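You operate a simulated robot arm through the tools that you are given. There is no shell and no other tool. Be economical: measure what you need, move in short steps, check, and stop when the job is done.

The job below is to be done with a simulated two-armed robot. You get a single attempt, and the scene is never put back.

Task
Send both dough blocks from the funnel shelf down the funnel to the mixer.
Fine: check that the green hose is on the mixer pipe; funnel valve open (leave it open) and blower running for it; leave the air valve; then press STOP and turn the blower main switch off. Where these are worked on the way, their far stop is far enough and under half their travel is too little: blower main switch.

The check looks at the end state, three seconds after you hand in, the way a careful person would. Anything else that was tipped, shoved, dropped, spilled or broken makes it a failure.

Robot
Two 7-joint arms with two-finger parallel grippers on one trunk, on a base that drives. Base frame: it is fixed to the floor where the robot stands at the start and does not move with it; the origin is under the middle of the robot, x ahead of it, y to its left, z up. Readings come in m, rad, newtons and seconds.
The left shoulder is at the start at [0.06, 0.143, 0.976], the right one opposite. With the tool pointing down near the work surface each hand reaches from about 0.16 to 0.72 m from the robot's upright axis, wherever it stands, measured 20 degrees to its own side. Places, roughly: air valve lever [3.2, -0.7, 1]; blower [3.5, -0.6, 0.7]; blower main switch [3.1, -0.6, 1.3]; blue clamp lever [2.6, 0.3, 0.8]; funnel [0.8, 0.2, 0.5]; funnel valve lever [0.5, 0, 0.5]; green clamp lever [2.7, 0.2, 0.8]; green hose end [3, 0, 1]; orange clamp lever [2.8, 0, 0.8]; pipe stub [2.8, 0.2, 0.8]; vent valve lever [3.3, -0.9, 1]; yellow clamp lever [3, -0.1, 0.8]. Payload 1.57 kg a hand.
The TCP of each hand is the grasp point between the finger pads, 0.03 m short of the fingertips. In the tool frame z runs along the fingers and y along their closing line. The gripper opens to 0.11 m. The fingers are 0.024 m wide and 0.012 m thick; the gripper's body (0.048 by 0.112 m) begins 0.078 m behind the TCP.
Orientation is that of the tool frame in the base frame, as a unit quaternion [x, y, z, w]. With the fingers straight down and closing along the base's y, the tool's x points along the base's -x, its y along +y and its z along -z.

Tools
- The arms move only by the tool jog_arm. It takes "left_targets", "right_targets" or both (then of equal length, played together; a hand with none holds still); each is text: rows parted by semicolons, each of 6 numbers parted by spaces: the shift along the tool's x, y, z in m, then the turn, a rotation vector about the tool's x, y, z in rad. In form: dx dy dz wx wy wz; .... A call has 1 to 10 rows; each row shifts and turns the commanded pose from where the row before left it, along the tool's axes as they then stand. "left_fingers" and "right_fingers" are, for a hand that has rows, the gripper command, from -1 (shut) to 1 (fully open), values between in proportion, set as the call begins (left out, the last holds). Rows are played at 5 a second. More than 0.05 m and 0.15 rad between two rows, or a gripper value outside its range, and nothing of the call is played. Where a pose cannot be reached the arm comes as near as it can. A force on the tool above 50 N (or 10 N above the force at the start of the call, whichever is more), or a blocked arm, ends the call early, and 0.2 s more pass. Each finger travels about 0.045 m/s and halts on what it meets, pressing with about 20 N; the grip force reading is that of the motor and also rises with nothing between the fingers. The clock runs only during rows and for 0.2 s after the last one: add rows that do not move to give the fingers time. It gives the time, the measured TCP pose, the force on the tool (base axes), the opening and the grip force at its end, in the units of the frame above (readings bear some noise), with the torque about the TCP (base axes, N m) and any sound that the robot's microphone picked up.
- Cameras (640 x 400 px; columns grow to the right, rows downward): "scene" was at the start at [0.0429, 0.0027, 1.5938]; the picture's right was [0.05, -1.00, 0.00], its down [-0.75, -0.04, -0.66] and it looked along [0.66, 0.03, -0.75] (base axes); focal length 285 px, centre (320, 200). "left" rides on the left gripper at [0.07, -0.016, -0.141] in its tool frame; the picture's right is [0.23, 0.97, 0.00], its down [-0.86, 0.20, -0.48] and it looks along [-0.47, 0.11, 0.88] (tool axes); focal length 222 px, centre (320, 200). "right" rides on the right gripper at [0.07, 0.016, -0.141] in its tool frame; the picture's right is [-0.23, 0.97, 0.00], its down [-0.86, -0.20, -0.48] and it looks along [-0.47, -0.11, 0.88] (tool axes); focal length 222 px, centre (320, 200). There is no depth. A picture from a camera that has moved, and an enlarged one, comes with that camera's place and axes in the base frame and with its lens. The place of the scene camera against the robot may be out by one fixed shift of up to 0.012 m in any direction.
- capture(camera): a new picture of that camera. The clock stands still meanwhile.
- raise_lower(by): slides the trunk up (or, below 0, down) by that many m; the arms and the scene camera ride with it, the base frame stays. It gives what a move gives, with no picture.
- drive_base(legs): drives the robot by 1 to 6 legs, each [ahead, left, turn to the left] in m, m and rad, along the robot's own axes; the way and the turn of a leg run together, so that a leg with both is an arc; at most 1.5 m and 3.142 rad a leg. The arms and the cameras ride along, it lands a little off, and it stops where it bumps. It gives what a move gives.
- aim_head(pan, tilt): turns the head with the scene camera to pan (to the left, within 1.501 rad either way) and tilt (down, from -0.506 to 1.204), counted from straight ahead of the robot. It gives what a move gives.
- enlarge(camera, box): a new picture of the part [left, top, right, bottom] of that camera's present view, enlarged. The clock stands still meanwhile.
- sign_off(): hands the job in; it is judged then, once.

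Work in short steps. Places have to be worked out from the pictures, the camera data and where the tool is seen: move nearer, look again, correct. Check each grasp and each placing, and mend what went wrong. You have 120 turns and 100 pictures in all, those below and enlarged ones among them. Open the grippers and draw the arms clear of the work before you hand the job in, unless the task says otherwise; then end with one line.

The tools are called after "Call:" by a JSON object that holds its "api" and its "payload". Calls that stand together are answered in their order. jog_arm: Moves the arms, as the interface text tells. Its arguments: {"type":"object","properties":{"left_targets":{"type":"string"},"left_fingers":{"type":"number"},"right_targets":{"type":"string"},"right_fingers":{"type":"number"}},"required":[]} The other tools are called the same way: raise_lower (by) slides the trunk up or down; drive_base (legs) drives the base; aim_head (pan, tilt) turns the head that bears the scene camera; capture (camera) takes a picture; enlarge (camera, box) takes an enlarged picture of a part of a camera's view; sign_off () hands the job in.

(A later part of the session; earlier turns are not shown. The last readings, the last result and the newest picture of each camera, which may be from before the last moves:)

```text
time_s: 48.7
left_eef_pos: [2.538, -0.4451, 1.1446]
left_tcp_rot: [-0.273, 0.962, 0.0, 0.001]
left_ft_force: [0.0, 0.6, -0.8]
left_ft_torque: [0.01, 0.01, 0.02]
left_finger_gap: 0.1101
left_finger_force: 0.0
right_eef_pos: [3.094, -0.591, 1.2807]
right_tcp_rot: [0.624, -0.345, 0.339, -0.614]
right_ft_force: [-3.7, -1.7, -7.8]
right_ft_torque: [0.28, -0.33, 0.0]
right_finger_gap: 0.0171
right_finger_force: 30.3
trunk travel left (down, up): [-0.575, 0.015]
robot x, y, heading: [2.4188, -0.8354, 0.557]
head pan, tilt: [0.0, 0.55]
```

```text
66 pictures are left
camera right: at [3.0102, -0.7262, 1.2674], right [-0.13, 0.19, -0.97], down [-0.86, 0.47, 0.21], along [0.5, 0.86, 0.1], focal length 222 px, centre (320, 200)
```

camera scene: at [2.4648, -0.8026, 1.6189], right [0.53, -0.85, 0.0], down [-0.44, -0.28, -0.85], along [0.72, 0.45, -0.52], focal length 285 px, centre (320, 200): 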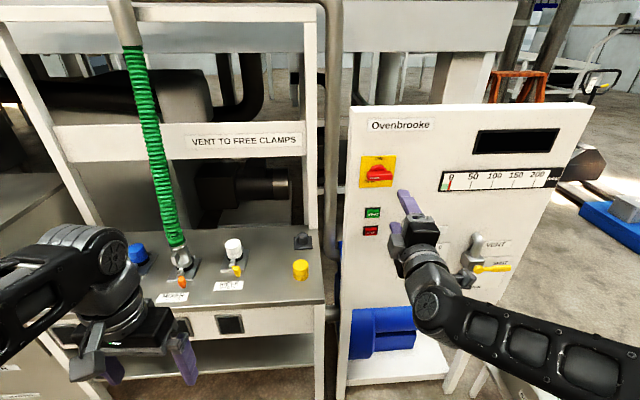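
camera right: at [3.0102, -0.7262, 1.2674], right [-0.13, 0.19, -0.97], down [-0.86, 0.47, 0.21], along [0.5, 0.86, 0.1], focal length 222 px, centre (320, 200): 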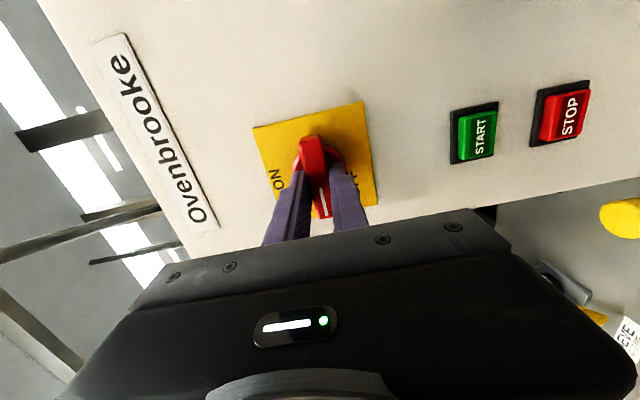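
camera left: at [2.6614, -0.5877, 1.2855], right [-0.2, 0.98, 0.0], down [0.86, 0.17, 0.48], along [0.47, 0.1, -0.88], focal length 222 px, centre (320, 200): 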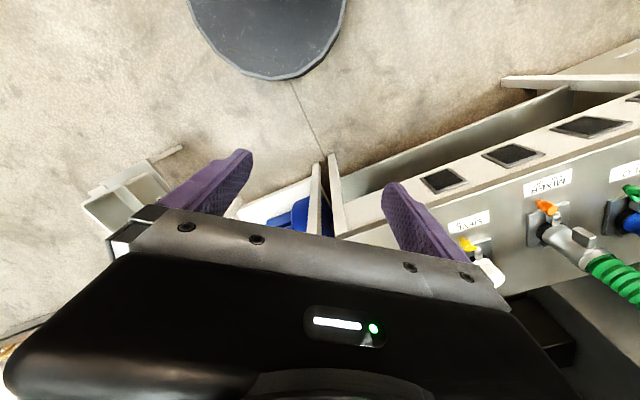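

The bar is gripped (gap 0.017). I turn it a quarter clockwise toward ON.

Call:
{"api": "jog_arm", "payload": {"right_targets": "0 0.003 0 0 0 0.15; 0 0 0 0 0 0.15; 0 0 0 0 0 0.15; 0 0 0 0 0 0.15; 0 0 0 0 0 0.15; 0 0 0 0 0 0.15; 0 0 0 0 0 0.15; 0 0 0 0 0 0.15; 0 0 0 0 0 0.15; 0 0 0 0 0 0.15"}}

Call:
{"api": "capture", "payload": {"camera": "right"}}

Call:
{"api": "enlarge", "payload": {"camera": "scene", "box": [340, 110, 580, 250]}}

```text
time_s: 50.9
left_eef_pos: [2.5355, -0.4465, 1.1452]
left_tcp_rot: [-0.273, 0.962, 0.001, 0.001]
left_ft_force: [0.1, 1.1, 0.2]
left_ft_torque: [0.01, 0.03, 0.03]
left_finger_gap: 0.1098
left_finger_force: 0.0
right_eef_pos: [3.0937, -0.596, 1.2817]
right_tcp_rot: [-0.217, 0.675, 0.17, 0.685]
right_ft_force: [10.0, -7.5, 21.5]
right_ft_torque: [0.03, 0.05, 0.34]
right_finger_gap: 0.0183
right_finger_force: 32.5
trunk travel left (down, up): [-0.575, 0.015]
robot x, y, heading: [2.417, -0.831, 0.558]
head pan, tilt: [0.0, 0.55]
```

```text
65 pictures are left
camera right: at [2.9675, -0.6593, 1.2127], right [-0.52, 0.84, 0.16], down [-0.33, -0.37, 0.87], along [0.79, 0.4, 0.47], focal length 222 px, centre (320, 200)
```

right: 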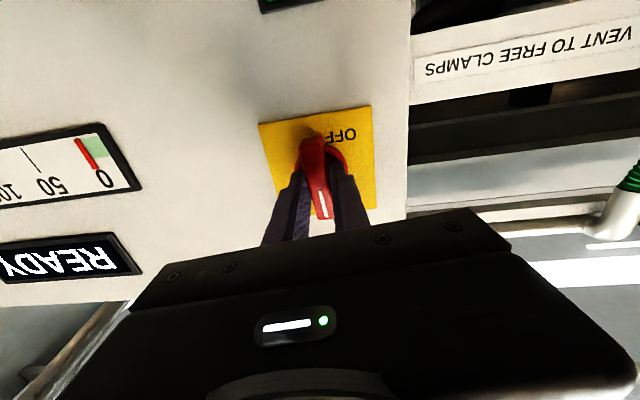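

```text
2.67 times, centred on (460, 180) of scene
camera zoom: at [2.4637, -0.8058, 1.619], right [0.53, -0.85, 0.0], down [-0.44, -0.27, -0.85], along [0.73, 0.45, -0.52], focal length 761 px, centre (-53, 253)
```

zoom: 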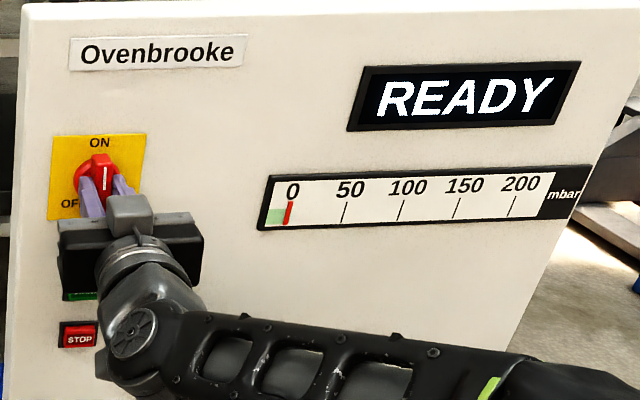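

The display reads READY. I release the knob, back off, close the fingers and move down in front of START.

Call:
{"api": "jog_arm", "payload": {"right_targets": "0 0 0 0 0 0.071; 0 0 0 0 0 0"}}

Call:
{"api": "jog_arm", "payload": {"right_targets": "0 0 0 0 0 0; 0 0 0 0 0 0; 0 0 0 0 0 0; 0 0 -0.04 0 0 0; 0 0 -0.04 0 0 0; 0 0 0 0 0 0", "right_fingers": 0.3}}

Call:
{"api": "jog_arm", "payload": {"right_targets": "0.04 0 0 0 0 0; 0.04 0 0 0 0 0; 0.045 0 0 0 0 0; 0 0 0 0 0 0", "right_fingers": -1}}

Call:
{"api": "capture", "payload": {"camera": "right"}}

Call:
{"api": "enlarge", "payload": {"camera": "scene", "box": [340, 110, 580, 250]}}

```text
time_s: 51.5
left_eef_pos: [2.5378, -0.4469, 1.144]
left_tcp_rot: [-0.274, 0.962, 0.002, 0.001]
left_ft_force: [0.7, -0.3, 0.6]
left_ft_torque: [-0.02, 0.02, 0.01]
left_finger_gap: 0.1099
left_finger_force: 0.1
right_eef_pos: [3.0941, -0.5949, 1.2819]
right_tcp_rot: [-0.194, 0.682, 0.195, 0.678]
right_ft_force: [11.4, -9.5, 20.1]
right_ft_torque: [-0.24, -0.48, 0.35]
right_finger_gap: 0.0183
right_finger_force: 32.6
trunk travel left (down, up): [-0.575, 0.015]
robot x, y, heading: [2.4216, -0.8355, 0.553]
head pan, tilt: [0.0, 0.55]
```

```text
time_s: 52.9
left_eef_pos: [2.5366, -0.4441, 1.1441]
left_tcp_rot: [-0.273, 0.962, 0.0, 0.001]
left_ft_force: [0.8, 0.6, -0.2]
left_ft_torque: [0.01, 0.0, 0.01]
left_finger_gap: 0.1101
left_finger_force: 0.0
right_eef_pos: [3.0271, -0.6339, 1.2766]
right_tcp_rot: [-0.197, 0.683, 0.195, 0.676]
right_ft_force: [0.3, -0.5, 0.0]
right_ft_torque: [0.0, -0.01, 0.05]
right_finger_gap: 0.0716
right_finger_force: 0.1
trunk travel left (down, up): [-0.575, 0.015]
robot x, y, heading: [2.4165, -0.8365, 0.555]
head pan, tilt: [0.0, 0.55]
```

```text
time_s: 53.9
left_eef_pos: [2.5364, -0.4455, 1.1449]
left_tcp_rot: [-0.273, 0.962, 0.001, 0.001]
left_ft_force: [-0.3, -0.2, 0.1]
left_ft_torque: [-0.01, -0.01, -0.03]
left_finger_gap: 0.1104
left_finger_force: 0.1
right_eef_pos: [3.0239, -0.6352, 1.1535]
right_tcp_rot: [-0.197, 0.683, 0.195, 0.676]
right_ft_force: [0.2, -0.4, 0.0]
right_ft_torque: [-0.01, -0.02, 0.02]
right_finger_gap: 0.0
right_finger_force: 8.9
trunk travel left (down, up): [-0.575, 0.015]
robot x, y, heading: [2.4197, -0.8335, 0.553]
head pan, tilt: [0.0, 0.55]
```

```text
63 pictures are left
camera right: at [2.8946, -0.6964, 1.0876], right [-0.52, 0.83, 0.23], down [-0.29, -0.42, 0.86], along [0.81, 0.38, 0.46], focal length 222 px, centre (320, 200)
```

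right: 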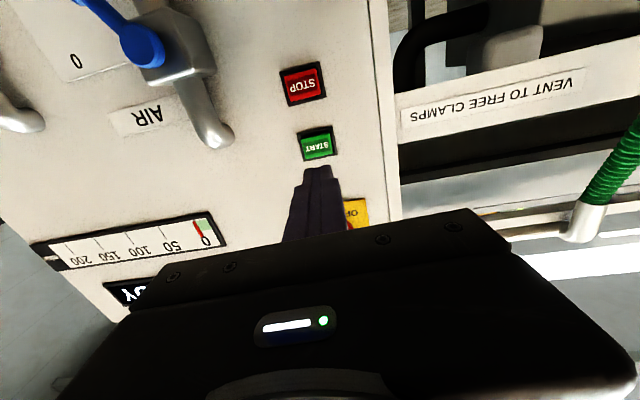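

```text
2.67 times, centred on (460, 180) of scene
camera zoom: at [2.4634, -0.8037, 1.619], right [0.53, -0.85, 0.0], down [-0.44, -0.27, -0.85], along [0.73, 0.45, -0.52], focal length 761 px, centre (-53, 253)
```

zoom: 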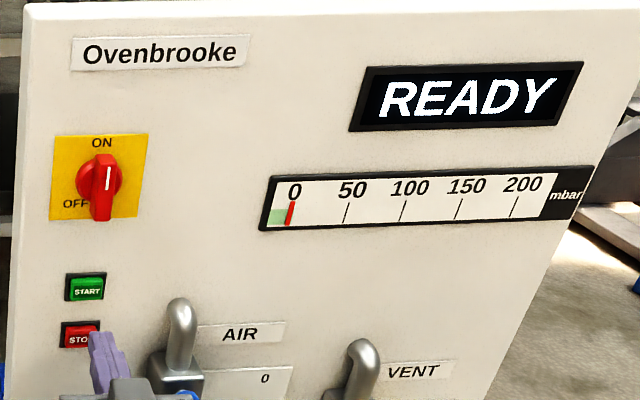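

The tool axis lines up with START within 4 mm. I advance and press it.

Call:
{"api": "jog_arm", "payload": {"right_targets": "0.003 -0.003 0.035 0 0 0; 0 0 0.035 0 0 0; 0 0 0.01 0 0 0; 0 0 0.008 0 0 0; 0 0 0.006 0 0 0; 0 0 0.006 0 0 0; 0 0 0.006 0 0 0"}}

Call:
{"api": "capture", "payload": {"camera": "right"}}

Call:
{"api": "enlarge", "payload": {"camera": "scene", "box": [340, 110, 580, 250]}}

```text
time_s: 55.4
left_eef_pos: [2.5336, -0.4491, 1.1457]
left_tcp_rot: [-0.272, 0.962, 0.001, 0.003]
left_ft_force: [0.7, -0.6, 0.5]
left_ft_torque: [-0.01, 0.01, -0.01]
left_finger_gap: 0.1099
left_finger_force: 0.0
right_eef_pos: [3.1021, -0.5875, 1.1503]
right_tcp_rot: [-0.199, 0.683, 0.196, 0.674]
right_ft_force: [-33.5, -24.1, 5.8]
right_ft_torque: [0.22, -0.39, 0.16]
right_finger_gap: 0.0001
right_finger_force: 20.3
trunk travel left (down, up): [-0.575, 0.015]
robot x, y, heading: [2.4191, -0.8351, 0.554]
head pan, tilt: [0.0, 0.55]
heard: click
stopped in row 7 (right hand): the force on the tool passed its limit (the readings are from after the stop); the commanded pose is now the measured one
```

```text
61 pictures are left
camera right: at [2.974, -0.6499, 1.0841], right [-0.52, 0.82, 0.23], down [-0.29, -0.42, 0.86], along [0.81, 0.38, 0.45], focal length 222 px, centre (320, 200)
```

right: 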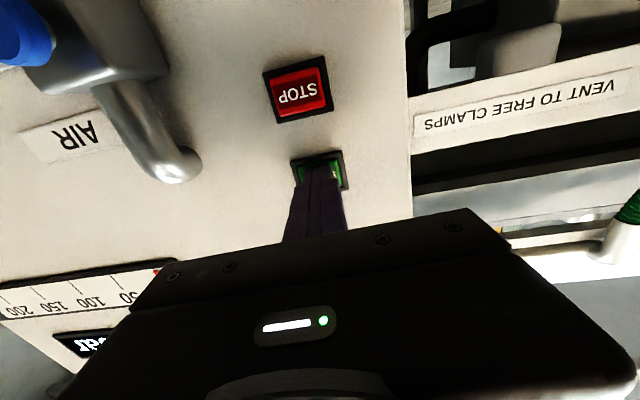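

```text
2.67 times, centred on (460, 180) of scene
camera zoom: at [2.4571, -0.8084, 1.6194], right [0.52, -0.85, 0.0], down [-0.44, -0.27, -0.85], along [0.73, 0.45, -0.52], focal length 761 px, centre (-53, 253)
```

zoom: 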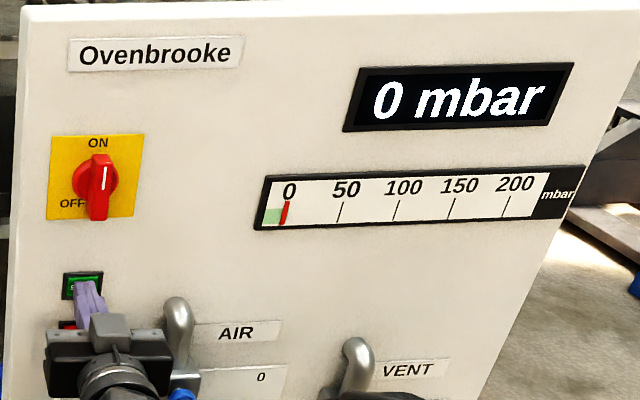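

Click heard and the display shows mbar: the blower has started. I retract and check the pressure.

Call:
{"api": "jog_arm", "payload": {"right_targets": "0 0 -0.03 0 0 0; 0 0 -0.04 0 0 0; 0 0 -0.04 0 0 0; 0 0 0 0 0 0; 0 0 0 0 0 0"}}

Call:
{"api": "enlarge", "payload": {"camera": "scene", "box": [340, 110, 580, 250]}}

```text
time_s: 56.6
left_eef_pos: [2.5361, -0.4454, 1.1454]
left_tcp_rot: [-0.272, 0.962, 0.001, 0.001]
left_ft_force: [0.2, 0.4, -0.3]
left_ft_torque: [0.01, 0.01, 0.02]
left_finger_gap: 0.11
left_finger_force: 0.1
right_eef_pos: [3.014, -0.6432, 1.1472]
right_tcp_rot: [-0.2, 0.686, 0.196, 0.672]
right_ft_force: [-0.6, 0.5, 0.6]
right_ft_torque: [0.01, 0.02, -0.02]
right_finger_gap: 0.0
right_finger_force: 19.6
trunk travel left (down, up): [-0.575, 0.015]
robot x, y, heading: [2.4146, -0.8362, 0.551]
head pan, tilt: [0.0, 0.55]
```

```text
2.67 times, centred on (460, 180) of scene
camera zoom: at [2.4632, -0.804, 1.6189], right [0.52, -0.85, 0.0], down [-0.44, -0.27, -0.85], along [0.73, 0.45, -0.52], focal length 761 px, centre (-53, 253)
```

zoom: 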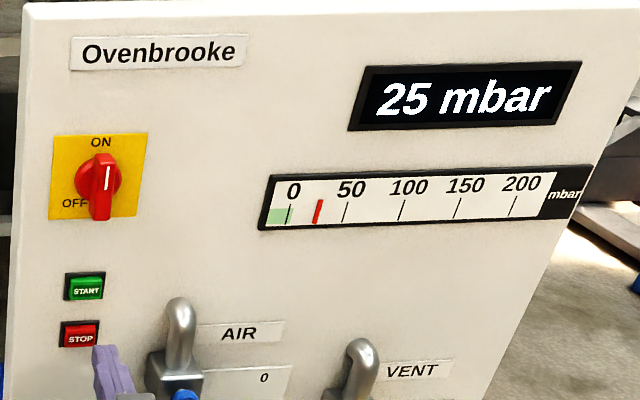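

Pressure is rising (25 mbar). Blower runs; I drive back toward the funnel shelf with a wide berth.

Call:
{"api": "drive_base", "payload": {"legs": [[-0.35, 0, 0], [0, 0, 0.58], [-0.54, 1.31, 0]]}}

Call:
{"api": "aim_head", "payload": {"pan": 0.1, "tilt": 0.75}}

Call:
{"api": "capture", "payload": {"camera": "scene"}}

```text
time_s: 67.2
left_eef_pos: [0.5772, -0.5675, 1.1466]
left_tcp_rot: [-0.54, 0.842, 0.001, 0.001]
left_ft_force: [0.0, 0.0, 0.1]
left_ft_torque: [0.02, -0.01, -0.01]
left_finger_gap: 0.1102
left_finger_force: 0.2
right_eef_pos: [1.0858, -0.4663, 1.1463]
right_tcp_rot: [-0.389, 0.599, 0.381, 0.587]
right_ft_force: [0.3, 0.2, 0.6]
right_ft_torque: [0.04, 0.0, -0.02]
right_finger_gap: 0.0001
right_finger_force: 20.1
trunk travel left (down, up): [-0.575, 0.015]
robot x, y, heading: [0.6931, -0.9614, 1.142]
head pan, tilt: [0.0, 0.55]
```

```text
time_s: 67.9
left_eef_pos: [0.5785, -0.5666, 1.1447]
left_tcp_rot: [-0.539, 0.842, 0.001, 0.0]
left_ft_force: [-0.6, -0.6, 0.4]
left_ft_torque: [0.03, 0.02, 0.03]
left_finger_gap: 0.11
left_finger_force: 0.1
right_eef_pos: [1.0844, -0.4682, 1.1481]
right_tcp_rot: [-0.39, 0.599, 0.381, 0.586]
right_ft_force: [0.1, 1.3, 0.5]
right_ft_torque: [0.0, 0.0, -0.03]
right_finger_gap: 0.0002
right_finger_force: 20.0
trunk travel left (down, up): [-0.575, 0.015]
robot x, y, heading: [0.6936, -0.9563, 1.136]
head pan, tilt: [0.099, 0.75]
```

```text
58 pictures are left
camera scene: at [0.7035, -0.9069, 1.6016], right [0.95, -0.33, 0.0], down [-0.22, -0.64, -0.73], along [0.24, 0.69, -0.68], focal length 285 px, centre (320, 200)
```

scene: 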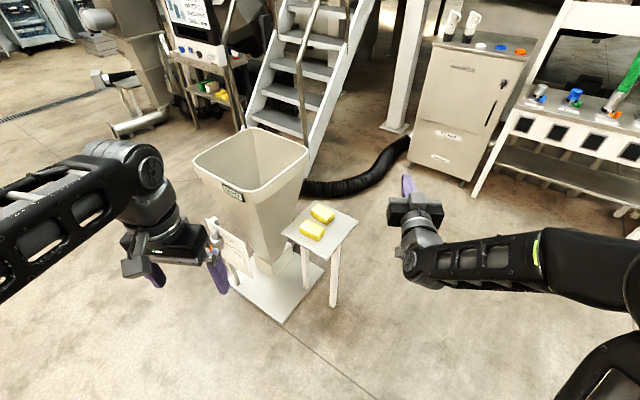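

Estimated: funnel rim centre (0.755,0.245) at z≈0.855; blocks B≈(0.94,-0.124), A≈(1.02,-0.045), tops z≈0.655. I'll pitch the right hand down, pull it in, and drive to about (0.70,-0.54) facing about 80°.

Call:
{"api": "jog_arm", "payload": {"right_targets": "0 0 -0.02 0 0.15 0; 0 0 -0.02 0 0.15 0; 0 0 -0.02 0 0.15 0; 0 0 0 0 0.15 0; 0 0 0 0 0.15 0; 0 0 0 0 0.15 0; 0 0 0 0 0.15 0; 0 0 0 0 0.15 0; 0 0 0 0 0.15 0; 0 0 0 0 0.15 0", "right_fingers": 1}}

Call:
{"api": "jog_arm", "payload": {"right_targets": "0 0 0 0 0.071 0; 0.04 0 0 0 0 0; 0.04 0 0 0 0 0; 0.04 0 0 0 0 0; 0 0 0 0 0 0"}}

Call:
{"api": "drive_base", "payload": {"legs": [[0.37, 0.17, 0], [0, 0, 0.265]]}}

Call:
{"api": "aim_head", "payload": {"pan": 0.0, "tilt": 0.95}}

Call:
{"api": "capture", "payload": {"camera": "scene"}}

Call:
{"api": "capture", "payload": {"camera": "right"}}

```text
time_s: 70.1
left_eef_pos: [0.5761, -0.5669, 1.1447]
left_tcp_rot: [-0.54, 0.842, 0.0, 0.001]
left_ft_force: [-0.3, 0.0, 0.1]
left_ft_torque: [0.0, -0.05, 0.04]
left_finger_gap: 0.11
left_finger_force: 0.1
right_eef_pos: [1.059, -0.5206, 1.152]
right_tcp_rot: [-0.545, 0.838, 0.016, 0.027]
right_ft_force: [0.1, 0.4, -0.3]
right_ft_torque: [0.0, 0.01, 0.0]
right_finger_gap: 0.1103
right_finger_force: 0.1
right hand out of reach, approached as far as the arm can: row 10
trunk travel left (down, up): [-0.575, 0.015]
robot x, y, heading: [0.6962, -0.96, 1.139]
head pan, tilt: [0.099, 0.75]
```

```text
time_s: 71.3
left_eef_pos: [0.578, -0.5662, 1.1444]
left_tcp_rot: [-0.539, 0.842, 0.001, 0.001]
left_ft_force: [0.5, -0.8, 0.2]
left_ft_torque: [-0.05, 0.01, 0.02]
left_finger_gap: 0.1098
left_finger_force: 0.0
right_eef_pos: [1.009, -0.6412, 1.127]
right_tcp_rot: [-0.545, 0.839, -0.006, -0.009]
right_ft_force: [1.2, -0.6, 0.0]
right_ft_torque: [-0.06, -0.01, -0.05]
right_finger_gap: 0.1101
right_finger_force: 0.0
right hand out of reach, approached as far as the arm can: row 1
trunk travel left (down, up): [-0.575, 0.015]
robot x, y, heading: [0.6919, -0.9526, 1.141]
head pan, tilt: [0.099, 0.75]
```

```text
time_s: 74.7
left_eef_pos: [0.4766, -0.2049, 1.1457]
left_tcp_rot: [-0.648, 0.762, 0.0, 0.0]
left_ft_force: [-0.7, 0.1, -0.4]
left_ft_torque: [-0.03, 0.01, 0.0]
left_finger_gap: 0.1099
left_finger_force: 0.0
right_eef_pos: [0.9113, -0.1615, 1.1277]
right_tcp_rot: [-0.652, 0.758, -0.007, -0.008]
right_ft_force: [0.1, 0.2, -0.3]
right_ft_torque: [0.0, 0.01, 0.0]
right_finger_gap: 0.1099
right_finger_force: 0.0
trunk travel left (down, up): [-0.575, 0.015]
robot x, y, heading: [0.6931, -0.5473, 1.413]
head pan, tilt: [0.099, 0.75]
```

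```text
time_s: 75.5
left_eef_pos: [0.4754, -0.2054, 1.1455]
left_tcp_rot: [-0.649, 0.761, 0.001, 0.0]
left_ft_force: [-0.4, -0.3, 1.3]
left_ft_torque: [-0.01, -0.01, 0.03]
left_finger_gap: 0.1103
left_finger_force: 0.0
right_eef_pos: [0.911, -0.1626, 1.1268]
right_tcp_rot: [-0.653, 0.757, -0.006, -0.008]
right_ft_force: [-0.2, 0.5, -0.4]
right_ft_torque: [0.04, 0.0, -0.01]
right_finger_gap: 0.11
right_finger_force: 0.0
trunk travel left (down, up): [-0.575, 0.015]
robot x, y, heading: [0.6934, -0.5471, 1.407]
head pan, tilt: [0.0, 0.949]
```

```text
57 pictures are left
camera scene: at [0.6938, -0.508, 1.586], right [0.99, -0.16, 0.0], down [-0.13, -0.8, -0.58], along [0.09, 0.58, -0.81], focal length 285 px, centre (320, 200)
```

scene: 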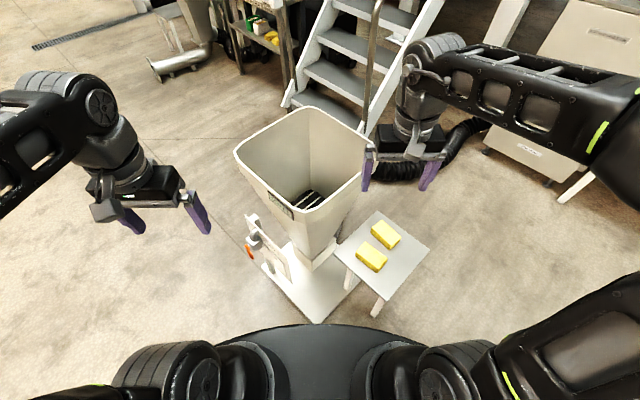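

```text
56 pictures are left
camera right: at [0.8852, -0.226, 1.2716], right [-0.93, 0.37, 0.0], down [0.32, 0.83, 0.46], along [0.17, 0.43, -0.89], focal length 222 px, centre (320, 200)
```

right: 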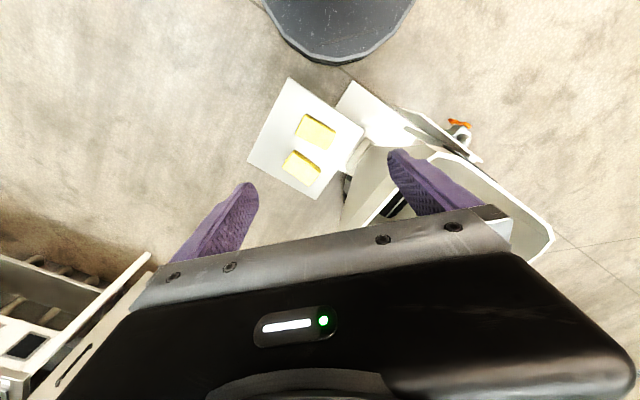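

Check the lever position and block outlines.

Call:
{"api": "enlarge", "payload": {"camera": "scene", "box": [225, 190, 345, 300]}}

Call:
{"api": "enlarge", "payload": {"camera": "scene", "box": [325, 195, 445, 315]}}

Call:
{"api": "enlarge", "payload": {"camera": "right", "box": [230, 70, 380, 210]}}

```text
3.64 times, centred on (285, 245) of scene
camera zoom: at [0.6938, -0.508, 1.586], right [0.99, -0.16, 0.0], down [-0.13, -0.8, -0.58], along [0.09, 0.58, -0.81], focal length 1037 px, centre (447, 36)
```

zoom: 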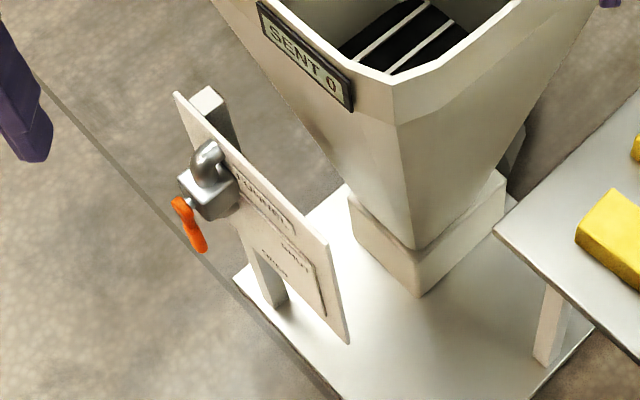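

```text
3.33 times, centred on (385, 255) of scene
camera zoom: at [0.6938, -0.508, 1.586], right [0.99, -0.16, 0.0], down [-0.13, -0.8, -0.58], along [0.09, 0.58, -0.81], focal length 951 px, centre (103, 17)
```

zoom: 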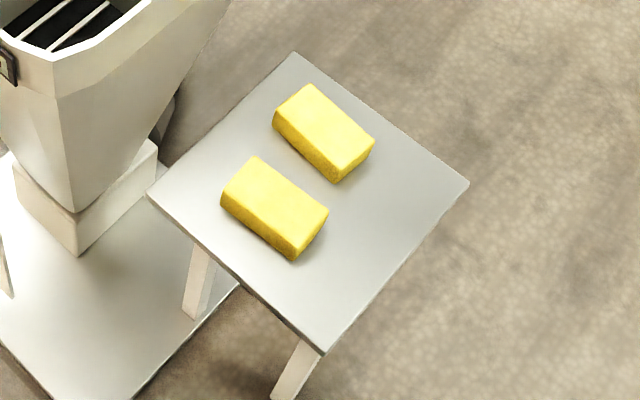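

```text
2.86 times, centred on (305, 140) of right
camera zoom: at [0.8852, -0.226, 1.2716], right [-0.93, 0.37, 0.0], down [0.32, 0.83, 0.46], along [0.17, 0.43, -0.89], focal length 635 px, centre (363, 371)
```

zoom: 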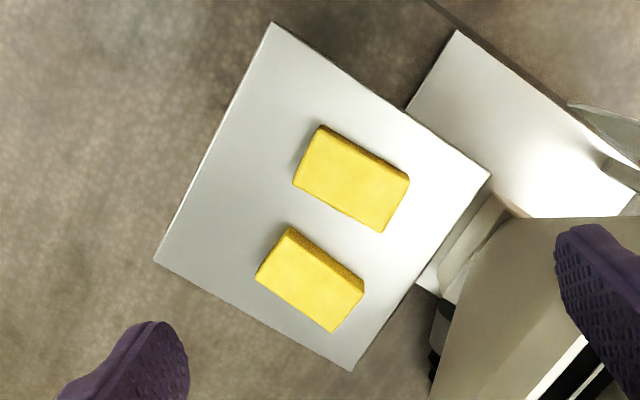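

The lever is still straight down (OPEN). Blocks: B≈(0.942,-0.114), A≈(1.018,-0.042), about 0.10×0.047, short side along ~40°. I yaw the hand and move above B.

Call:
{"api": "jog_arm", "payload": {"right_targets": "0 0 0 0 0 -0.1437; 0 0 0 0 0 -0.1437; 0 0 0 0 0 -0.1437; 0 0 0 0 0 -0.1437; 0 0 0 0 0 -0.1437; 0 0 0 0 0 -0.1437; -0.009 -0.0275 0.03 0 0 0; -0.0083 -0.0275 0.03 0 0 0; 0 0 0.05 0 0 0; 0 0 0.05 0 0 0", "right_fingers": 0.5}}

Call:
{"api": "jog_arm", "payload": {"right_targets": "0 0 0.05 0 0 0; 0 0 0.05 0 0 0; 0 0 0.05 0 0 0; 0 0 0.04 0 0 0; 0 0 0 0 0 0"}}

Call:
{"api": "capture", "payload": {"camera": "right"}}

Call:
{"api": "enlarge", "payload": {"camera": "scene", "box": [325, 175, 445, 295]}}

```text
time_s: 77.7
left_eef_pos: [0.4756, -0.2043, 1.145]
left_tcp_rot: [-0.648, 0.761, 0.0, 0.0]
left_ft_force: [-0.4, 0.1, -0.3]
left_ft_torque: [-0.02, 0.02, 0.01]
left_finger_gap: 0.1098
left_finger_force: 0.0
right_eef_pos: [0.8946, -0.1371, 0.9038]
right_tcp_rot: [0.91, -0.415, 0.003, 0.008]
right_ft_force: [0.8, 0.1, -0.5]
right_ft_torque: [0.01, 0.02, 0.0]
right_finger_gap: 0.0823
right_finger_force: 0.1
right hand out of reach, approached as far as the arm can: row 3, 4, 5, 6
trunk travel left (down, up): [-0.575, 0.015]
robot x, y, heading: [0.6909, -0.5513, 1.41]
head pan, tilt: [0.0, 0.949]
```

```text
time_s: 78.8
left_eef_pos: [0.4759, -0.2055, 1.1449]
left_tcp_rot: [-0.648, 0.762, 0.001, 0.0]
left_ft_force: [0.4, -0.1, 0.2]
left_ft_torque: [-0.01, 0.01, -0.02]
left_finger_gap: 0.1101
left_finger_force: 0.1
right_eef_pos: [0.8918, -0.1396, 0.714]
right_tcp_rot: [0.91, -0.415, 0.003, 0.009]
right_ft_force: [1.2, -0.1, -0.6]
right_ft_torque: [-0.01, 0.0, -0.01]
right_finger_gap: 0.0824
right_finger_force: 0.1
trunk travel left (down, up): [-0.575, 0.015]
robot x, y, heading: [0.6925, -0.5503, 1.413]
head pan, tilt: [0.0, 0.949]
```

```text
52 pictures are left
camera right: at [0.9252, -0.1999, 0.8578], right [-0.88, -0.47, 0.01], down [-0.41, 0.79, 0.46], along [-0.23, 0.41, -0.89], focal length 222 px, centre (320, 200)
```

right: 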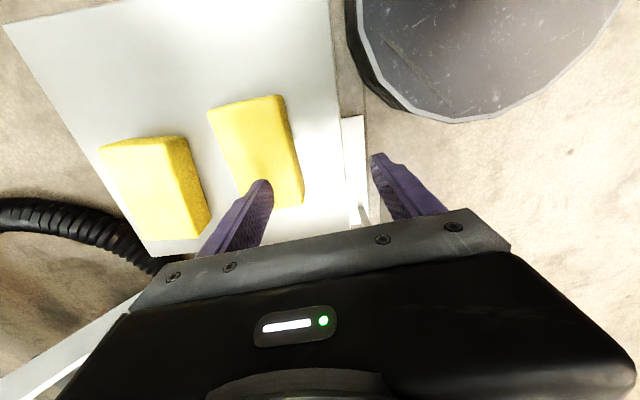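

```text
3.33 times, centred on (385, 235) of scene
camera zoom: at [0.6938, -0.5081, 1.586], right [0.99, -0.16, 0.0], down [-0.13, -0.8, -0.58], along [0.09, 0.57, -0.81], focal length 951 px, centre (103, 83)
```

zoom: 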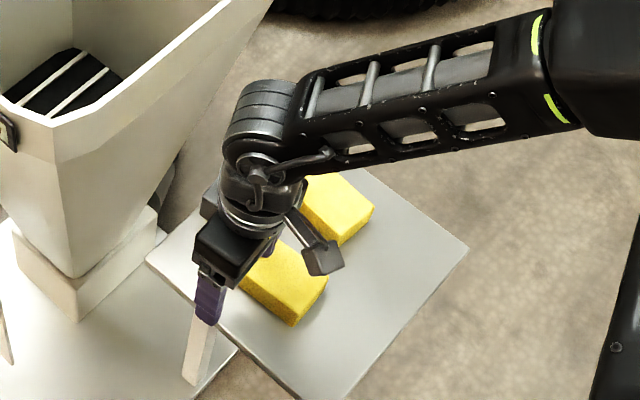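

The hand landed 0.05 m short; its yaw matches the block. I lift a little and shift over B.

Call:
{"api": "jog_arm", "payload": {"right_targets": "0 0 -0.03 0 0 0; 0.0197 -0.03 0 0 0 0; 0 -0.023 0 0 0 0; 0 0 0 0 0 0"}}

Call:
{"api": "capture", "payload": {"camera": "right"}}

```text
time_s: 79.8
left_eef_pos: [0.4757, -0.2051, 1.1446]
left_tcp_rot: [-0.648, 0.762, 0.001, 0.001]
left_ft_force: [-0.1, -0.3, -0.7]
left_ft_torque: [0.01, -0.02, 0.0]
left_finger_gap: 0.11
left_finger_force: 0.0
right_eef_pos: [0.9463, -0.1183, 0.7442]
right_tcp_rot: [0.91, -0.415, 0.003, 0.009]
right_ft_force: [0.4, 0.9, -0.2]
right_ft_torque: [-0.02, -0.02, 0.03]
right_finger_gap: 0.0824
right_finger_force: 0.1
trunk travel left (down, up): [-0.575, 0.015]
robot x, y, heading: [0.691, -0.5515, 1.409]
head pan, tilt: [0.0, 0.949]
```

```text
50 pictures are left
camera right: at [0.9786, -0.1788, 0.888], right [-0.89, -0.47, 0.01], down [-0.41, 0.79, 0.46], along [-0.22, 0.41, -0.89], focal length 222 px, centre (320, 200)
```

right: 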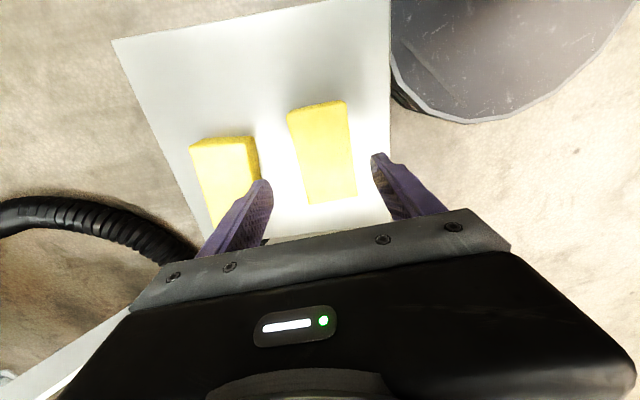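

Aligned over B. Descend in steps to TCP z≈0.665 and close.

Call:
{"api": "jog_arm", "payload": {"right_targets": "0.004 0 0.03 0 0 0; 0 0 0.03 0 0 0; 0 0 0.01 0 0 0; 0 0 0.007 0 0 0; 0 0 0 0 0 0"}}

Call:
{"api": "jog_arm", "payload": {"right_targets": "0 0 0 0 0 0; 0 0 0 0 0 0; 0 0 0 0 0 0; 0 0 0 0 0 0; 0 0 0 0 0 0", "right_fingers": -1}}

Call:
{"api": "capture", "payload": {"camera": "right"}}

```text
time_s: 81.0
left_eef_pos: [0.4754, -0.2058, 1.1447]
left_tcp_rot: [-0.649, 0.761, 0.001, 0.0]
left_ft_force: [-0.3, -0.7, 0.3]
left_ft_torque: [0.01, 0.02, -0.02]
left_finger_gap: 0.11
left_finger_force: 0.1
right_eef_pos: [0.9497, -0.1228, 0.6682]
right_tcp_rot: [0.91, -0.415, 0.003, 0.01]
right_ft_force: [-0.4, 0.7, -0.7]
right_ft_torque: [0.02, 0.04, -0.02]
right_finger_gap: 0.0824
right_finger_force: 0.0
trunk travel left (down, up): [-0.575, 0.015]
robot x, y, heading: [0.6944, -0.5495, 1.409]
head pan, tilt: [0.0, 0.949]
```

```text
time_s: 82.2
left_eef_pos: [0.4758, -0.2049, 1.1443]
left_tcp_rot: [-0.648, 0.762, 0.001, 0.001]
left_ft_force: [0.6, -0.6, 0.0]
left_ft_torque: [0.0, -0.06, 0.0]
left_finger_gap: 0.1101
left_finger_force: 0.0
right_eef_pos: [0.9495, -0.123, 0.668]
right_tcp_rot: [0.909, -0.416, 0.002, 0.009]
right_ft_force: [-1.6, -0.8, 3.1]
right_ft_torque: [0.03, -0.11, -0.03]
right_finger_gap: 0.0578
right_finger_force: 19.9
trunk travel left (down, up): [-0.575, 0.015]
robot x, y, heading: [0.6871, -0.5495, 1.408]
head pan, tilt: [0.0, 0.949]
```

```text
49 pictures are left
camera right: at [0.9823, -0.1834, 0.8122], right [-0.88, -0.47, 0.01], down [-0.41, 0.79, 0.46], along [-0.23, 0.41, -0.89], focal length 222 px, centre (320, 200)
```

right: 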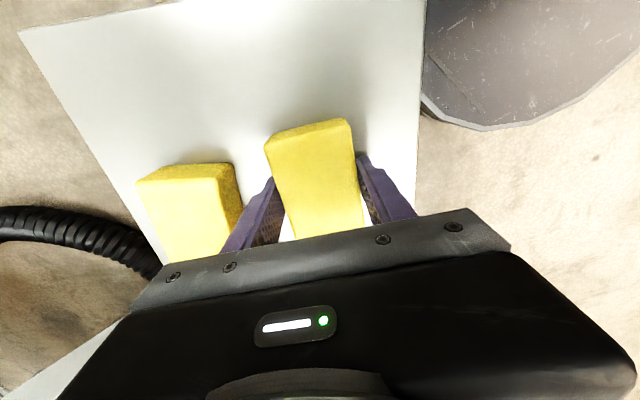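

Gripped (gap 0.058). Lift it straight up.

Call:
{"api": "jog_arm", "payload": {"right_targets": "0 0 -0.03 0 0 0; 0 0 -0.04 0 0 0; 0 0 -0.05 0 0 0; 0 0 -0.05 0 0 0; 0 0 -0.05 0 0 0; 0 0 -0.05 0 0 0; 0 0 -0.05 0 0 0; 0 0 -0.02 0 0 0; 0 0 0 0 0 0"}}

Call:
{"api": "jog_arm", "payload": {"right_targets": "-0.0437 -0.0049 0 0 0 0; -0.0437 -0.0049 0 0 0 0; -0.0437 -0.0049 0 0 0 0; -0.0437 -0.0049 0 0 0 0; -0.0437 -0.0049 0 0 0 0; -0.0437 -0.0049 0 0 0 0; -0.0437 -0.0049 0 0 0 0; 0 0 0 0 0 0"}}

Call:
{"api": "capture", "payload": {"camera": "scene"}}

Call:
{"api": "capture", "payload": {"camera": "right"}}

```text
time_s: 84.2
left_eef_pos: [0.4744, -0.2059, 1.1442]
left_tcp_rot: [-0.648, 0.762, 0.0, 0.001]
left_ft_force: [0.0, -0.7, -0.1]
left_ft_torque: [-0.03, 0.02, -0.03]
left_finger_gap: 0.1098
left_finger_force: 0.0
right_eef_pos: [0.9137, -0.1309, 0.9668]
right_tcp_rot: [0.908, -0.418, 0.003, 0.008]
right_ft_force: [0.0, -0.8, -2.0]
right_ft_torque: [0.02, -0.01, 0.01]
right_finger_gap: 0.0579
right_finger_force: 19.9
right hand out of reach, approached as far as the arm can: row 3, 4, 5, 6, 7, 8
trunk travel left (down, up): [-0.575, 0.015]
robot x, y, heading: [0.6952, -0.5501, 1.407]
head pan, tilt: [0.0, 0.949]
```

```text
time_s: 86.0
left_eef_pos: [0.4753, -0.2053, 1.1449]
left_tcp_rot: [-0.649, 0.761, 0.001, 0.0]
left_ft_force: [-0.8, -0.3, -0.4]
left_ft_torque: [0.0, 0.03, -0.02]
left_finger_gap: 0.1099
left_finger_force: 0.0
right_eef_pos: [0.7067, 0.0196, 0.925]
right_tcp_rot: [0.908, -0.419, 0.001, 0.007]
right_ft_force: [0.2, 0.1, -1.5]
right_ft_torque: [0.0, -0.02, -0.01]
right_finger_gap: 0.0576
right_finger_force: 19.7
right hand out of reach, approached as far as the arm can: row 2, 3, 4, 5, 6, 7
trunk travel left (down, up): [-0.575, 0.015]
robot x, y, heading: [0.6932, -0.5486, 1.412]
head pan, tilt: [0.0, 0.949]
```

```text
48 pictures are left
camera scene: at [0.6942, -0.5079, 1.586], right [0.99, -0.16, 0.0], down [-0.13, -0.8, -0.58], along [0.09, 0.57, -0.81], focal length 285 px, centre (320, 200)
```

scene: 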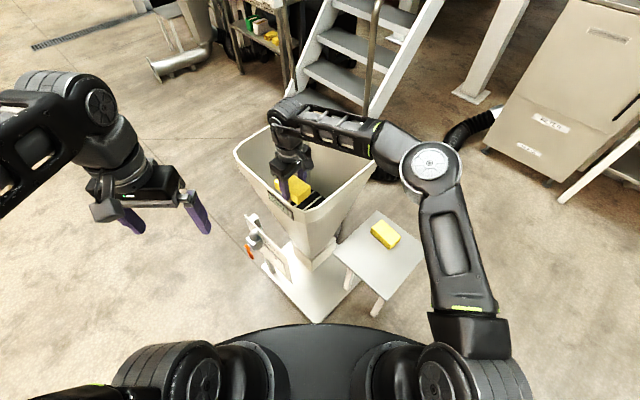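

```text
47 pictures are left
camera right: at [0.74, -0.0424, 1.0687], right [-0.89, -0.46, 0.01], down [-0.4, 0.79, 0.47], along [-0.22, 0.41, -0.88], focal length 222 px, centre (320, 200)
```

right: 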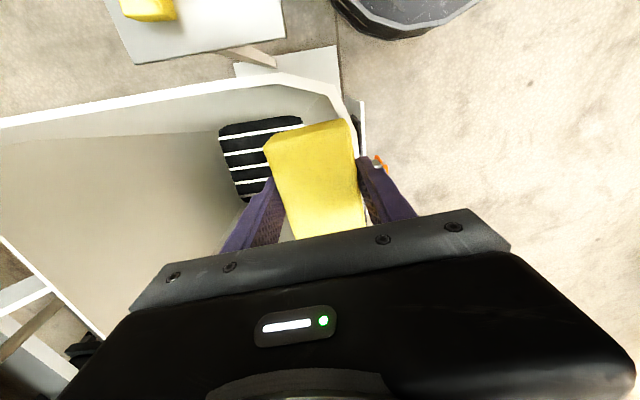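

The yaw limits the reach; I untwist the wrist so the hand can reach over the funnel's middle.

Call:
{"api": "jog_arm", "payload": {"right_targets": "0 0 0 0 0 0.15; 0 0 0 0 0 0.15; 0 0 0 0 0 0.15; 0 0 0 0 0 0.15; 0 0 0 0 0 0.15; 0 0 0 0 0 0.11; 0 0 0 0 0 0"}}

Call:
{"api": "capture", "payload": {"camera": "scene"}}

Call:
{"api": "capture", "payload": {"camera": "right"}}

```text
time_s: 87.7
left_eef_pos: [0.4752, -0.2056, 1.1452]
left_tcp_rot: [-0.648, 0.761, 0.001, 0.001]
left_ft_force: [0.7, 0.3, -0.5]
left_ft_torque: [0.05, -0.03, 0.0]
left_finger_gap: 0.11
left_finger_force: 0.0
right_eef_pos: [0.7058, 0.0187, 0.9266]
right_tcp_rot: [-0.653, 0.758, -0.007, -0.007]
right_ft_force: [0.7, -0.1, -3.4]
right_ft_torque: [-0.02, -0.04, -0.02]
right_finger_gap: 0.058
right_finger_force: 20.0
trunk travel left (down, up): [-0.575, 0.015]
robot x, y, heading: [0.6915, -0.5461, 1.415]
head pan, tilt: [0.0, 0.949]
```

```text
46 pictures are left
camera scene: at [0.6937, -0.5077, 1.586], right [0.99, -0.16, 0.0], down [-0.13, -0.8, -0.58], along [0.09, 0.57, -0.81], focal length 285 px, centre (320, 200)
```

scene: 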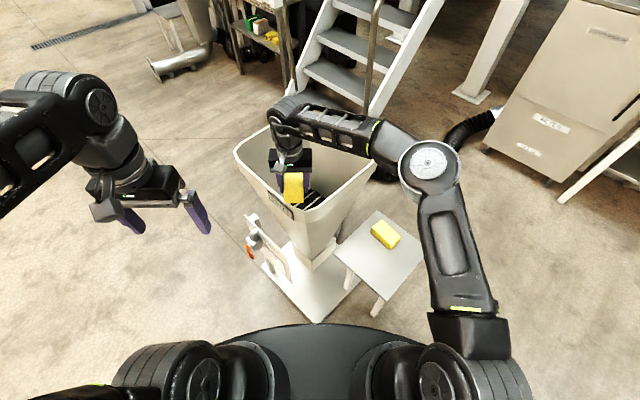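

```text
45 pictures are left
camera right: at [0.6802, -0.0444, 1.0706], right [-0.93, 0.37, 0.0], down [0.32, 0.83, 0.46], along [0.17, 0.43, -0.89], focal length 222 px, centre (320, 200)
```

right: 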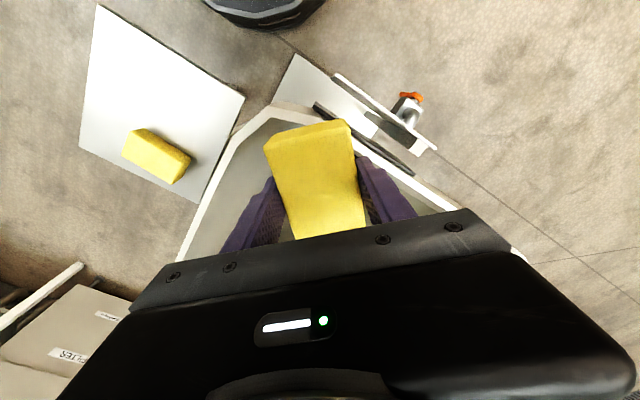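

Now move further in over the funnel centre with natural yaw.

Call:
{"api": "jog_arm", "payload": {"right_targets": "-0.035 -0.011 -0.007 0 0 0; -0.035 -0.011 -0.007 0 0 0; -0.035 -0.011 -0.005 0 0 0; -0.035 -0.012 0 0 0 0; 0 0 0 0 0 0"}}

Call:
{"api": "capture", "payload": {"camera": "scene"}}

Call:
{"api": "capture", "payload": {"camera": "right"}}

```text
time_s: 88.8
left_eef_pos: [0.4755, -0.2048, 1.1452]
left_tcp_rot: [-0.648, 0.762, 0.0, 0.0]
left_ft_force: [-0.8, 0.0, -0.7]
left_ft_torque: [-0.01, 0.01, 0.01]
left_finger_gap: 0.1101
left_finger_force: 0.0
right_eef_pos: [0.7754, 0.1002, 0.9321]
right_tcp_rot: [-0.654, 0.756, -0.004, -0.006]
right_ft_force: [0.7, -0.9, -2.4]
right_ft_torque: [0.02, 0.01, 0.01]
right_finger_gap: 0.0578
right_finger_force: 20.1
right hand out of reach, approached as far as the arm can: row 3, 4
trunk travel left (down, up): [-0.575, 0.015]
robot x, y, heading: [0.6906, -0.5505, 1.408]
head pan, tilt: [0.0, 0.949]
```

```text
44 pictures are left
camera scene: at [0.6941, -0.5077, 1.586], right [0.99, -0.16, 0.0], down [-0.13, -0.8, -0.58], along [0.09, 0.57, -0.81], focal length 285 px, centre (320, 200)
```

scene: 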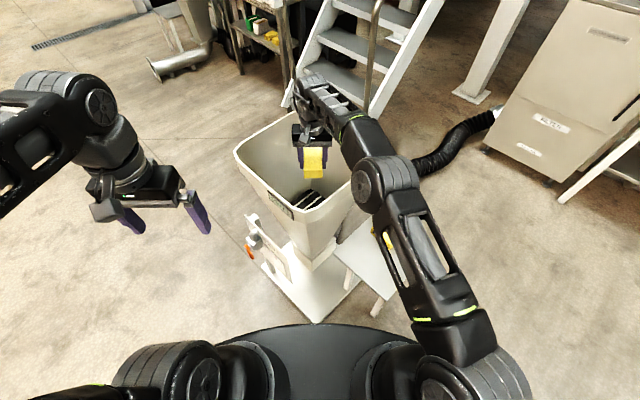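

```text
43 pictures are left
camera right: at [0.7494, 0.0363, 1.0762], right [-0.93, 0.37, 0.0], down [0.32, 0.82, 0.47], along [0.17, 0.43, -0.89], focal length 222 px, centre (320, 200)
```

right: 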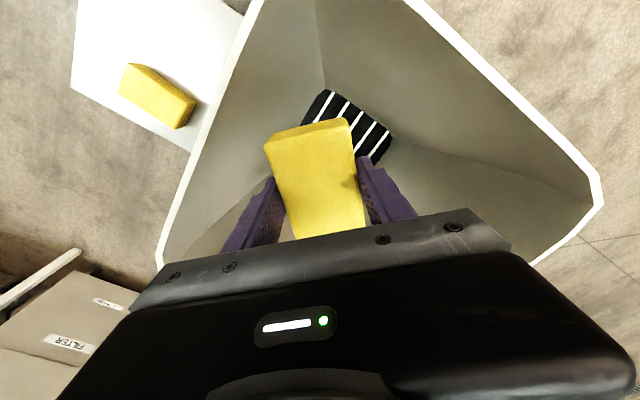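

The block hangs over the outlet grid well inside the rim. I lower slightly and release.

Call:
{"api": "jog_arm", "payload": {"right_targets": "0 0 0.02 0 0 0; 0 0 0.02 0 0 0; 0 0 0 0 0 0"}}

Call:
{"api": "jog_arm", "payload": {"right_targets": "0 0 0 0 0 0; 0 0 0 0 0 0; 0 0 0 0 0 0; 0 0 -0.03 0 0 0; 0 0 -0.03 0 0 0; 0 0 0 0 0 0; 0 0 0 0 0 0; 0 0 0 0 0 0; 0 0 0 0 0 0; 0 0 0 0 0 0", "right_fingers": 0.8}}

Call:
{"api": "capture", "payload": {"camera": "scene"}}

Call:
{"api": "capture", "payload": {"camera": "right"}}

```text
time_s: 89.7
left_eef_pos: [0.4754, -0.2056, 1.1445]
left_tcp_rot: [-0.648, 0.762, 0.001, 0.001]
left_ft_force: [-0.4, -0.3, -0.2]
left_ft_torque: [0.01, 0.02, -0.01]
left_finger_gap: 0.1099
left_finger_force: 0.0
right_eef_pos: [0.7741, 0.1, 0.8912]
right_tcp_rot: [-0.654, 0.757, -0.006, -0.008]
right_ft_force: [-0.1, 1.4, -2.8]
right_ft_torque: [0.02, -0.02, -0.04]
right_finger_gap: 0.0577
right_finger_force: 20.4
trunk travel left (down, up): [-0.575, 0.015]
robot x, y, heading: [0.6931, -0.5514, 1.41]
head pan, tilt: [0.0, 0.949]
```

```text
time_s: 91.8
left_eef_pos: [0.4757, -0.2058, 1.1452]
left_tcp_rot: [-0.648, 0.762, 0.0, 0.0]
left_ft_force: [-0.7, 0.2, 0.2]
left_ft_torque: [0.02, 0.02, 0.0]
left_finger_gap: 0.11
left_finger_force: 0.1
right_eef_pos: [0.7763, 0.0958, 0.9491]
right_tcp_rot: [-0.653, 0.757, -0.004, -0.006]
right_ft_force: [-0.4, -0.6, 0.8]
right_ft_torque: [0.01, -0.03, -0.02]
right_finger_gap: 0.0988
right_finger_force: 0.2
right hand out of reach, approached as far as the arm can: row 5
trunk travel left (down, up): [-0.575, 0.015]
robot x, y, heading: [0.6928, -0.5541, 1.412]
head pan, tilt: [0.0, 0.949]
```

```text
42 pictures are left
camera scene: at [0.6937, -0.5079, 1.586], right [0.99, -0.16, 0.0], down [-0.13, -0.8, -0.58], along [0.09, 0.57, -0.81], focal length 285 px, centre (320, 200)
```

scene: 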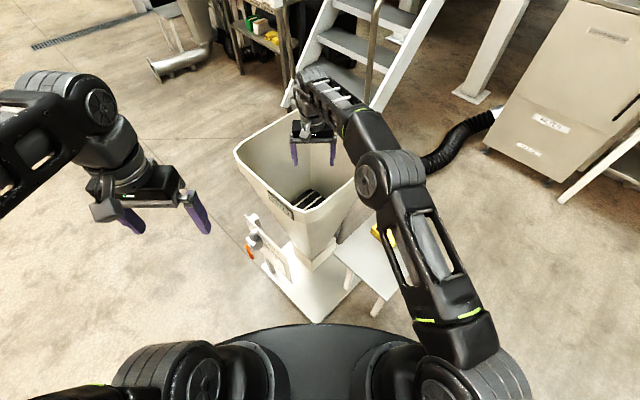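

```text
41 pictures are left
camera right: at [0.7507, 0.0312, 1.0937], right [-0.93, 0.37, 0.0], down [0.32, 0.82, 0.47], along [0.17, 0.43, -0.89], focal length 222 px, centre (320, 200)
```

right: 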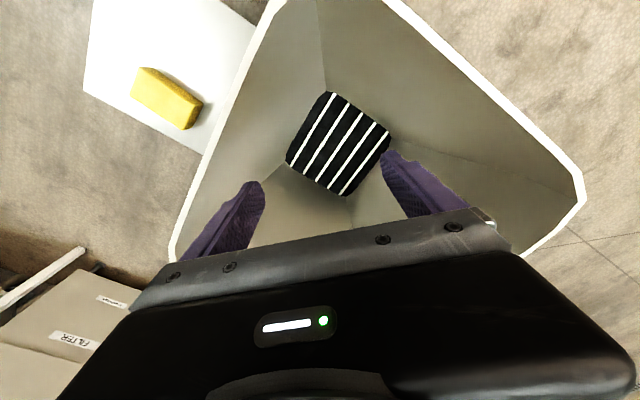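

The block is gone down the funnel; check the counter.

Call:
{"api": "enlarge", "payload": {"camera": "scene", "box": [240, 170, 340, 270]}}

```text
4.00 times, centred on (290, 220) of scene
camera zoom: at [0.6937, -0.5079, 1.586], right [0.99, -0.16, 0.0], down [-0.13, -0.8, -0.58], along [0.09, 0.57, -0.81], focal length 1141 px, centre (440, 120)
```

zoom: 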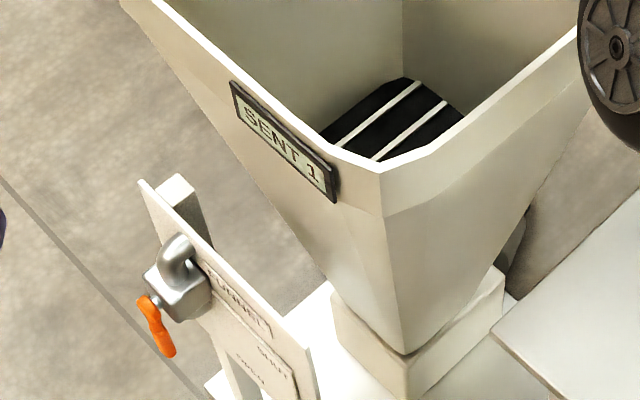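

SENT 1. Now go for block A: translate above it, descend to 0.78, yaw.

Call:
{"api": "jog_arm", "payload": {"right_targets": "0.0168 -0.0432 0 0 0 0; 0.0168 -0.0432 0 0 0 0; 0.0168 -0.0432 0 0 0 0; 0.0168 -0.0432 0 0 0 0; 0.0168 -0.0432 0 0 0 0; 0.0168 -0.0432 0 0 0 0; 0 0 0.04 0 0 0; 0 0 0.04 0 0 0; 0 0 0.04 0 0 0; 0 0 0.04 0 0 0", "right_fingers": 0.5}}

Call:
{"api": "jog_arm", "payload": {"right_targets": "0 0 0 0 0 -0.14; 0 0 0 0 0 -0.14; 0 0 0 0 0 -0.14; 0 0 0 0 0 -0.14; 0 0 0 0 0 -0.14; 0 0 0 0 0 -0.14; 0 0 0 0 0 0"}}

Call:
{"api": "capture", "payload": {"camera": "right"}}

```text
time_s: 94.0
left_eef_pos: [0.4758, -0.2048, 1.1445]
left_tcp_rot: [-0.648, 0.762, 0.001, 0.002]
left_ft_force: [0.0, 1.0, -0.6]
left_ft_torque: [-0.04, 0.02, 0.0]
left_finger_gap: 0.1101
left_finger_force: 0.0
right_eef_pos: [1.0173, -0.0466, 0.7931]
right_tcp_rot: [-0.653, 0.757, -0.007, -0.007]
right_ft_force: [-0.7, -0.3, 0.2]
right_ft_torque: [0.04, -0.02, -0.03]
right_finger_gap: 0.0825
right_finger_force: 0.1
trunk travel left (down, up): [-0.575, 0.015]
robot x, y, heading: [0.6925, -0.5481, 1.41]
head pan, tilt: [0.0, 0.949]
```

```text
time_s: 95.7
left_eef_pos: [0.4761, -0.2064, 1.1454]
left_tcp_rot: [-0.648, 0.762, 0.001, 0.001]
left_ft_force: [0.1, 0.0, 0.4]
left_ft_torque: [0.03, 0.01, 0.01]
left_finger_gap: 0.1099
left_finger_force: 0.0
right_eef_pos: [0.9548, -0.081, 0.8228]
right_tcp_rot: [0.889, -0.459, 0.004, 0.005]
right_ft_force: [0.2, 0.5, 0.2]
right_ft_torque: [0.04, -0.05, -0.02]
right_finger_gap: 0.0826
right_finger_force: 0.1
right hand out of reach, approached as far as the arm can: row 4, 5, 6
trunk travel left (down, up): [-0.575, 0.015]
robot x, y, heading: [0.693, -0.5475, 1.409]
head pan, tilt: [0.0, 0.949]
```

```text
39 pictures are left
camera right: at [0.9801, -0.145, 0.9652], right [-0.93, -0.38, 0.0], down [-0.33, 0.82, 0.47], along [-0.18, 0.43, -0.89], focal length 222 px, centre (320, 200)
```

right: 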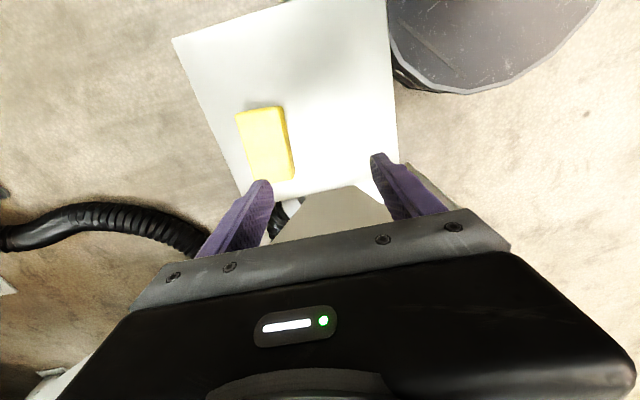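

Orientation fits block A; centre at (1.019,-0.048). Shift over and lower toward it.

Call:
{"api": "jog_arm", "payload": {"right_targets": "0.005 -0.035 0.02 0 0 0; 0.0053 -0.0363 0.02 0 0 0; 0 0 0.03 0 0 0; 0 0 0 0 0 0"}}

Call:
{"api": "capture", "payload": {"camera": "right"}}

```text
time_s: 96.7
left_eef_pos: [0.4759, -0.2055, 1.144]
left_tcp_rot: [-0.648, 0.762, 0.001, 0.001]
left_ft_force: [-0.6, -0.5, -0.3]
left_ft_torque: [-0.05, 0.0, 0.01]
left_finger_gap: 0.1099
left_finger_force: 0.0
right_eef_pos: [0.9536, -0.0816, 0.7908]
right_tcp_rot: [0.888, -0.459, 0.005, 0.005]
right_ft_force: [-0.7, 0.2, 0.5]
right_ft_torque: [-0.01, 0.0, 0.0]
right_finger_gap: 0.0823
right_finger_force: 0.1
right hand out of reach, approached as far as the arm can: row 1, 2
trunk travel left (down, up): [-0.575, 0.015]
robot x, y, heading: [0.6923, -0.5486, 1.412]
head pan, tilt: [0.0, 0.949]
```

```text
38 pictures are left
camera right: at [0.9804, -0.1448, 0.9346], right [-0.93, -0.38, 0.0], down [-0.33, 0.82, 0.47], along [-0.18, 0.43, -0.89], focal length 222 px, centre (320, 200)
```

right: 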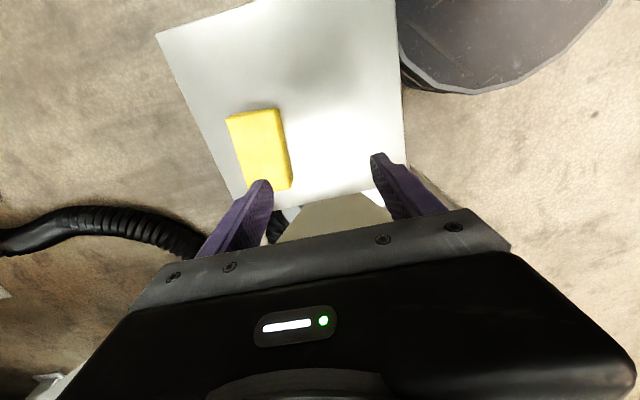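

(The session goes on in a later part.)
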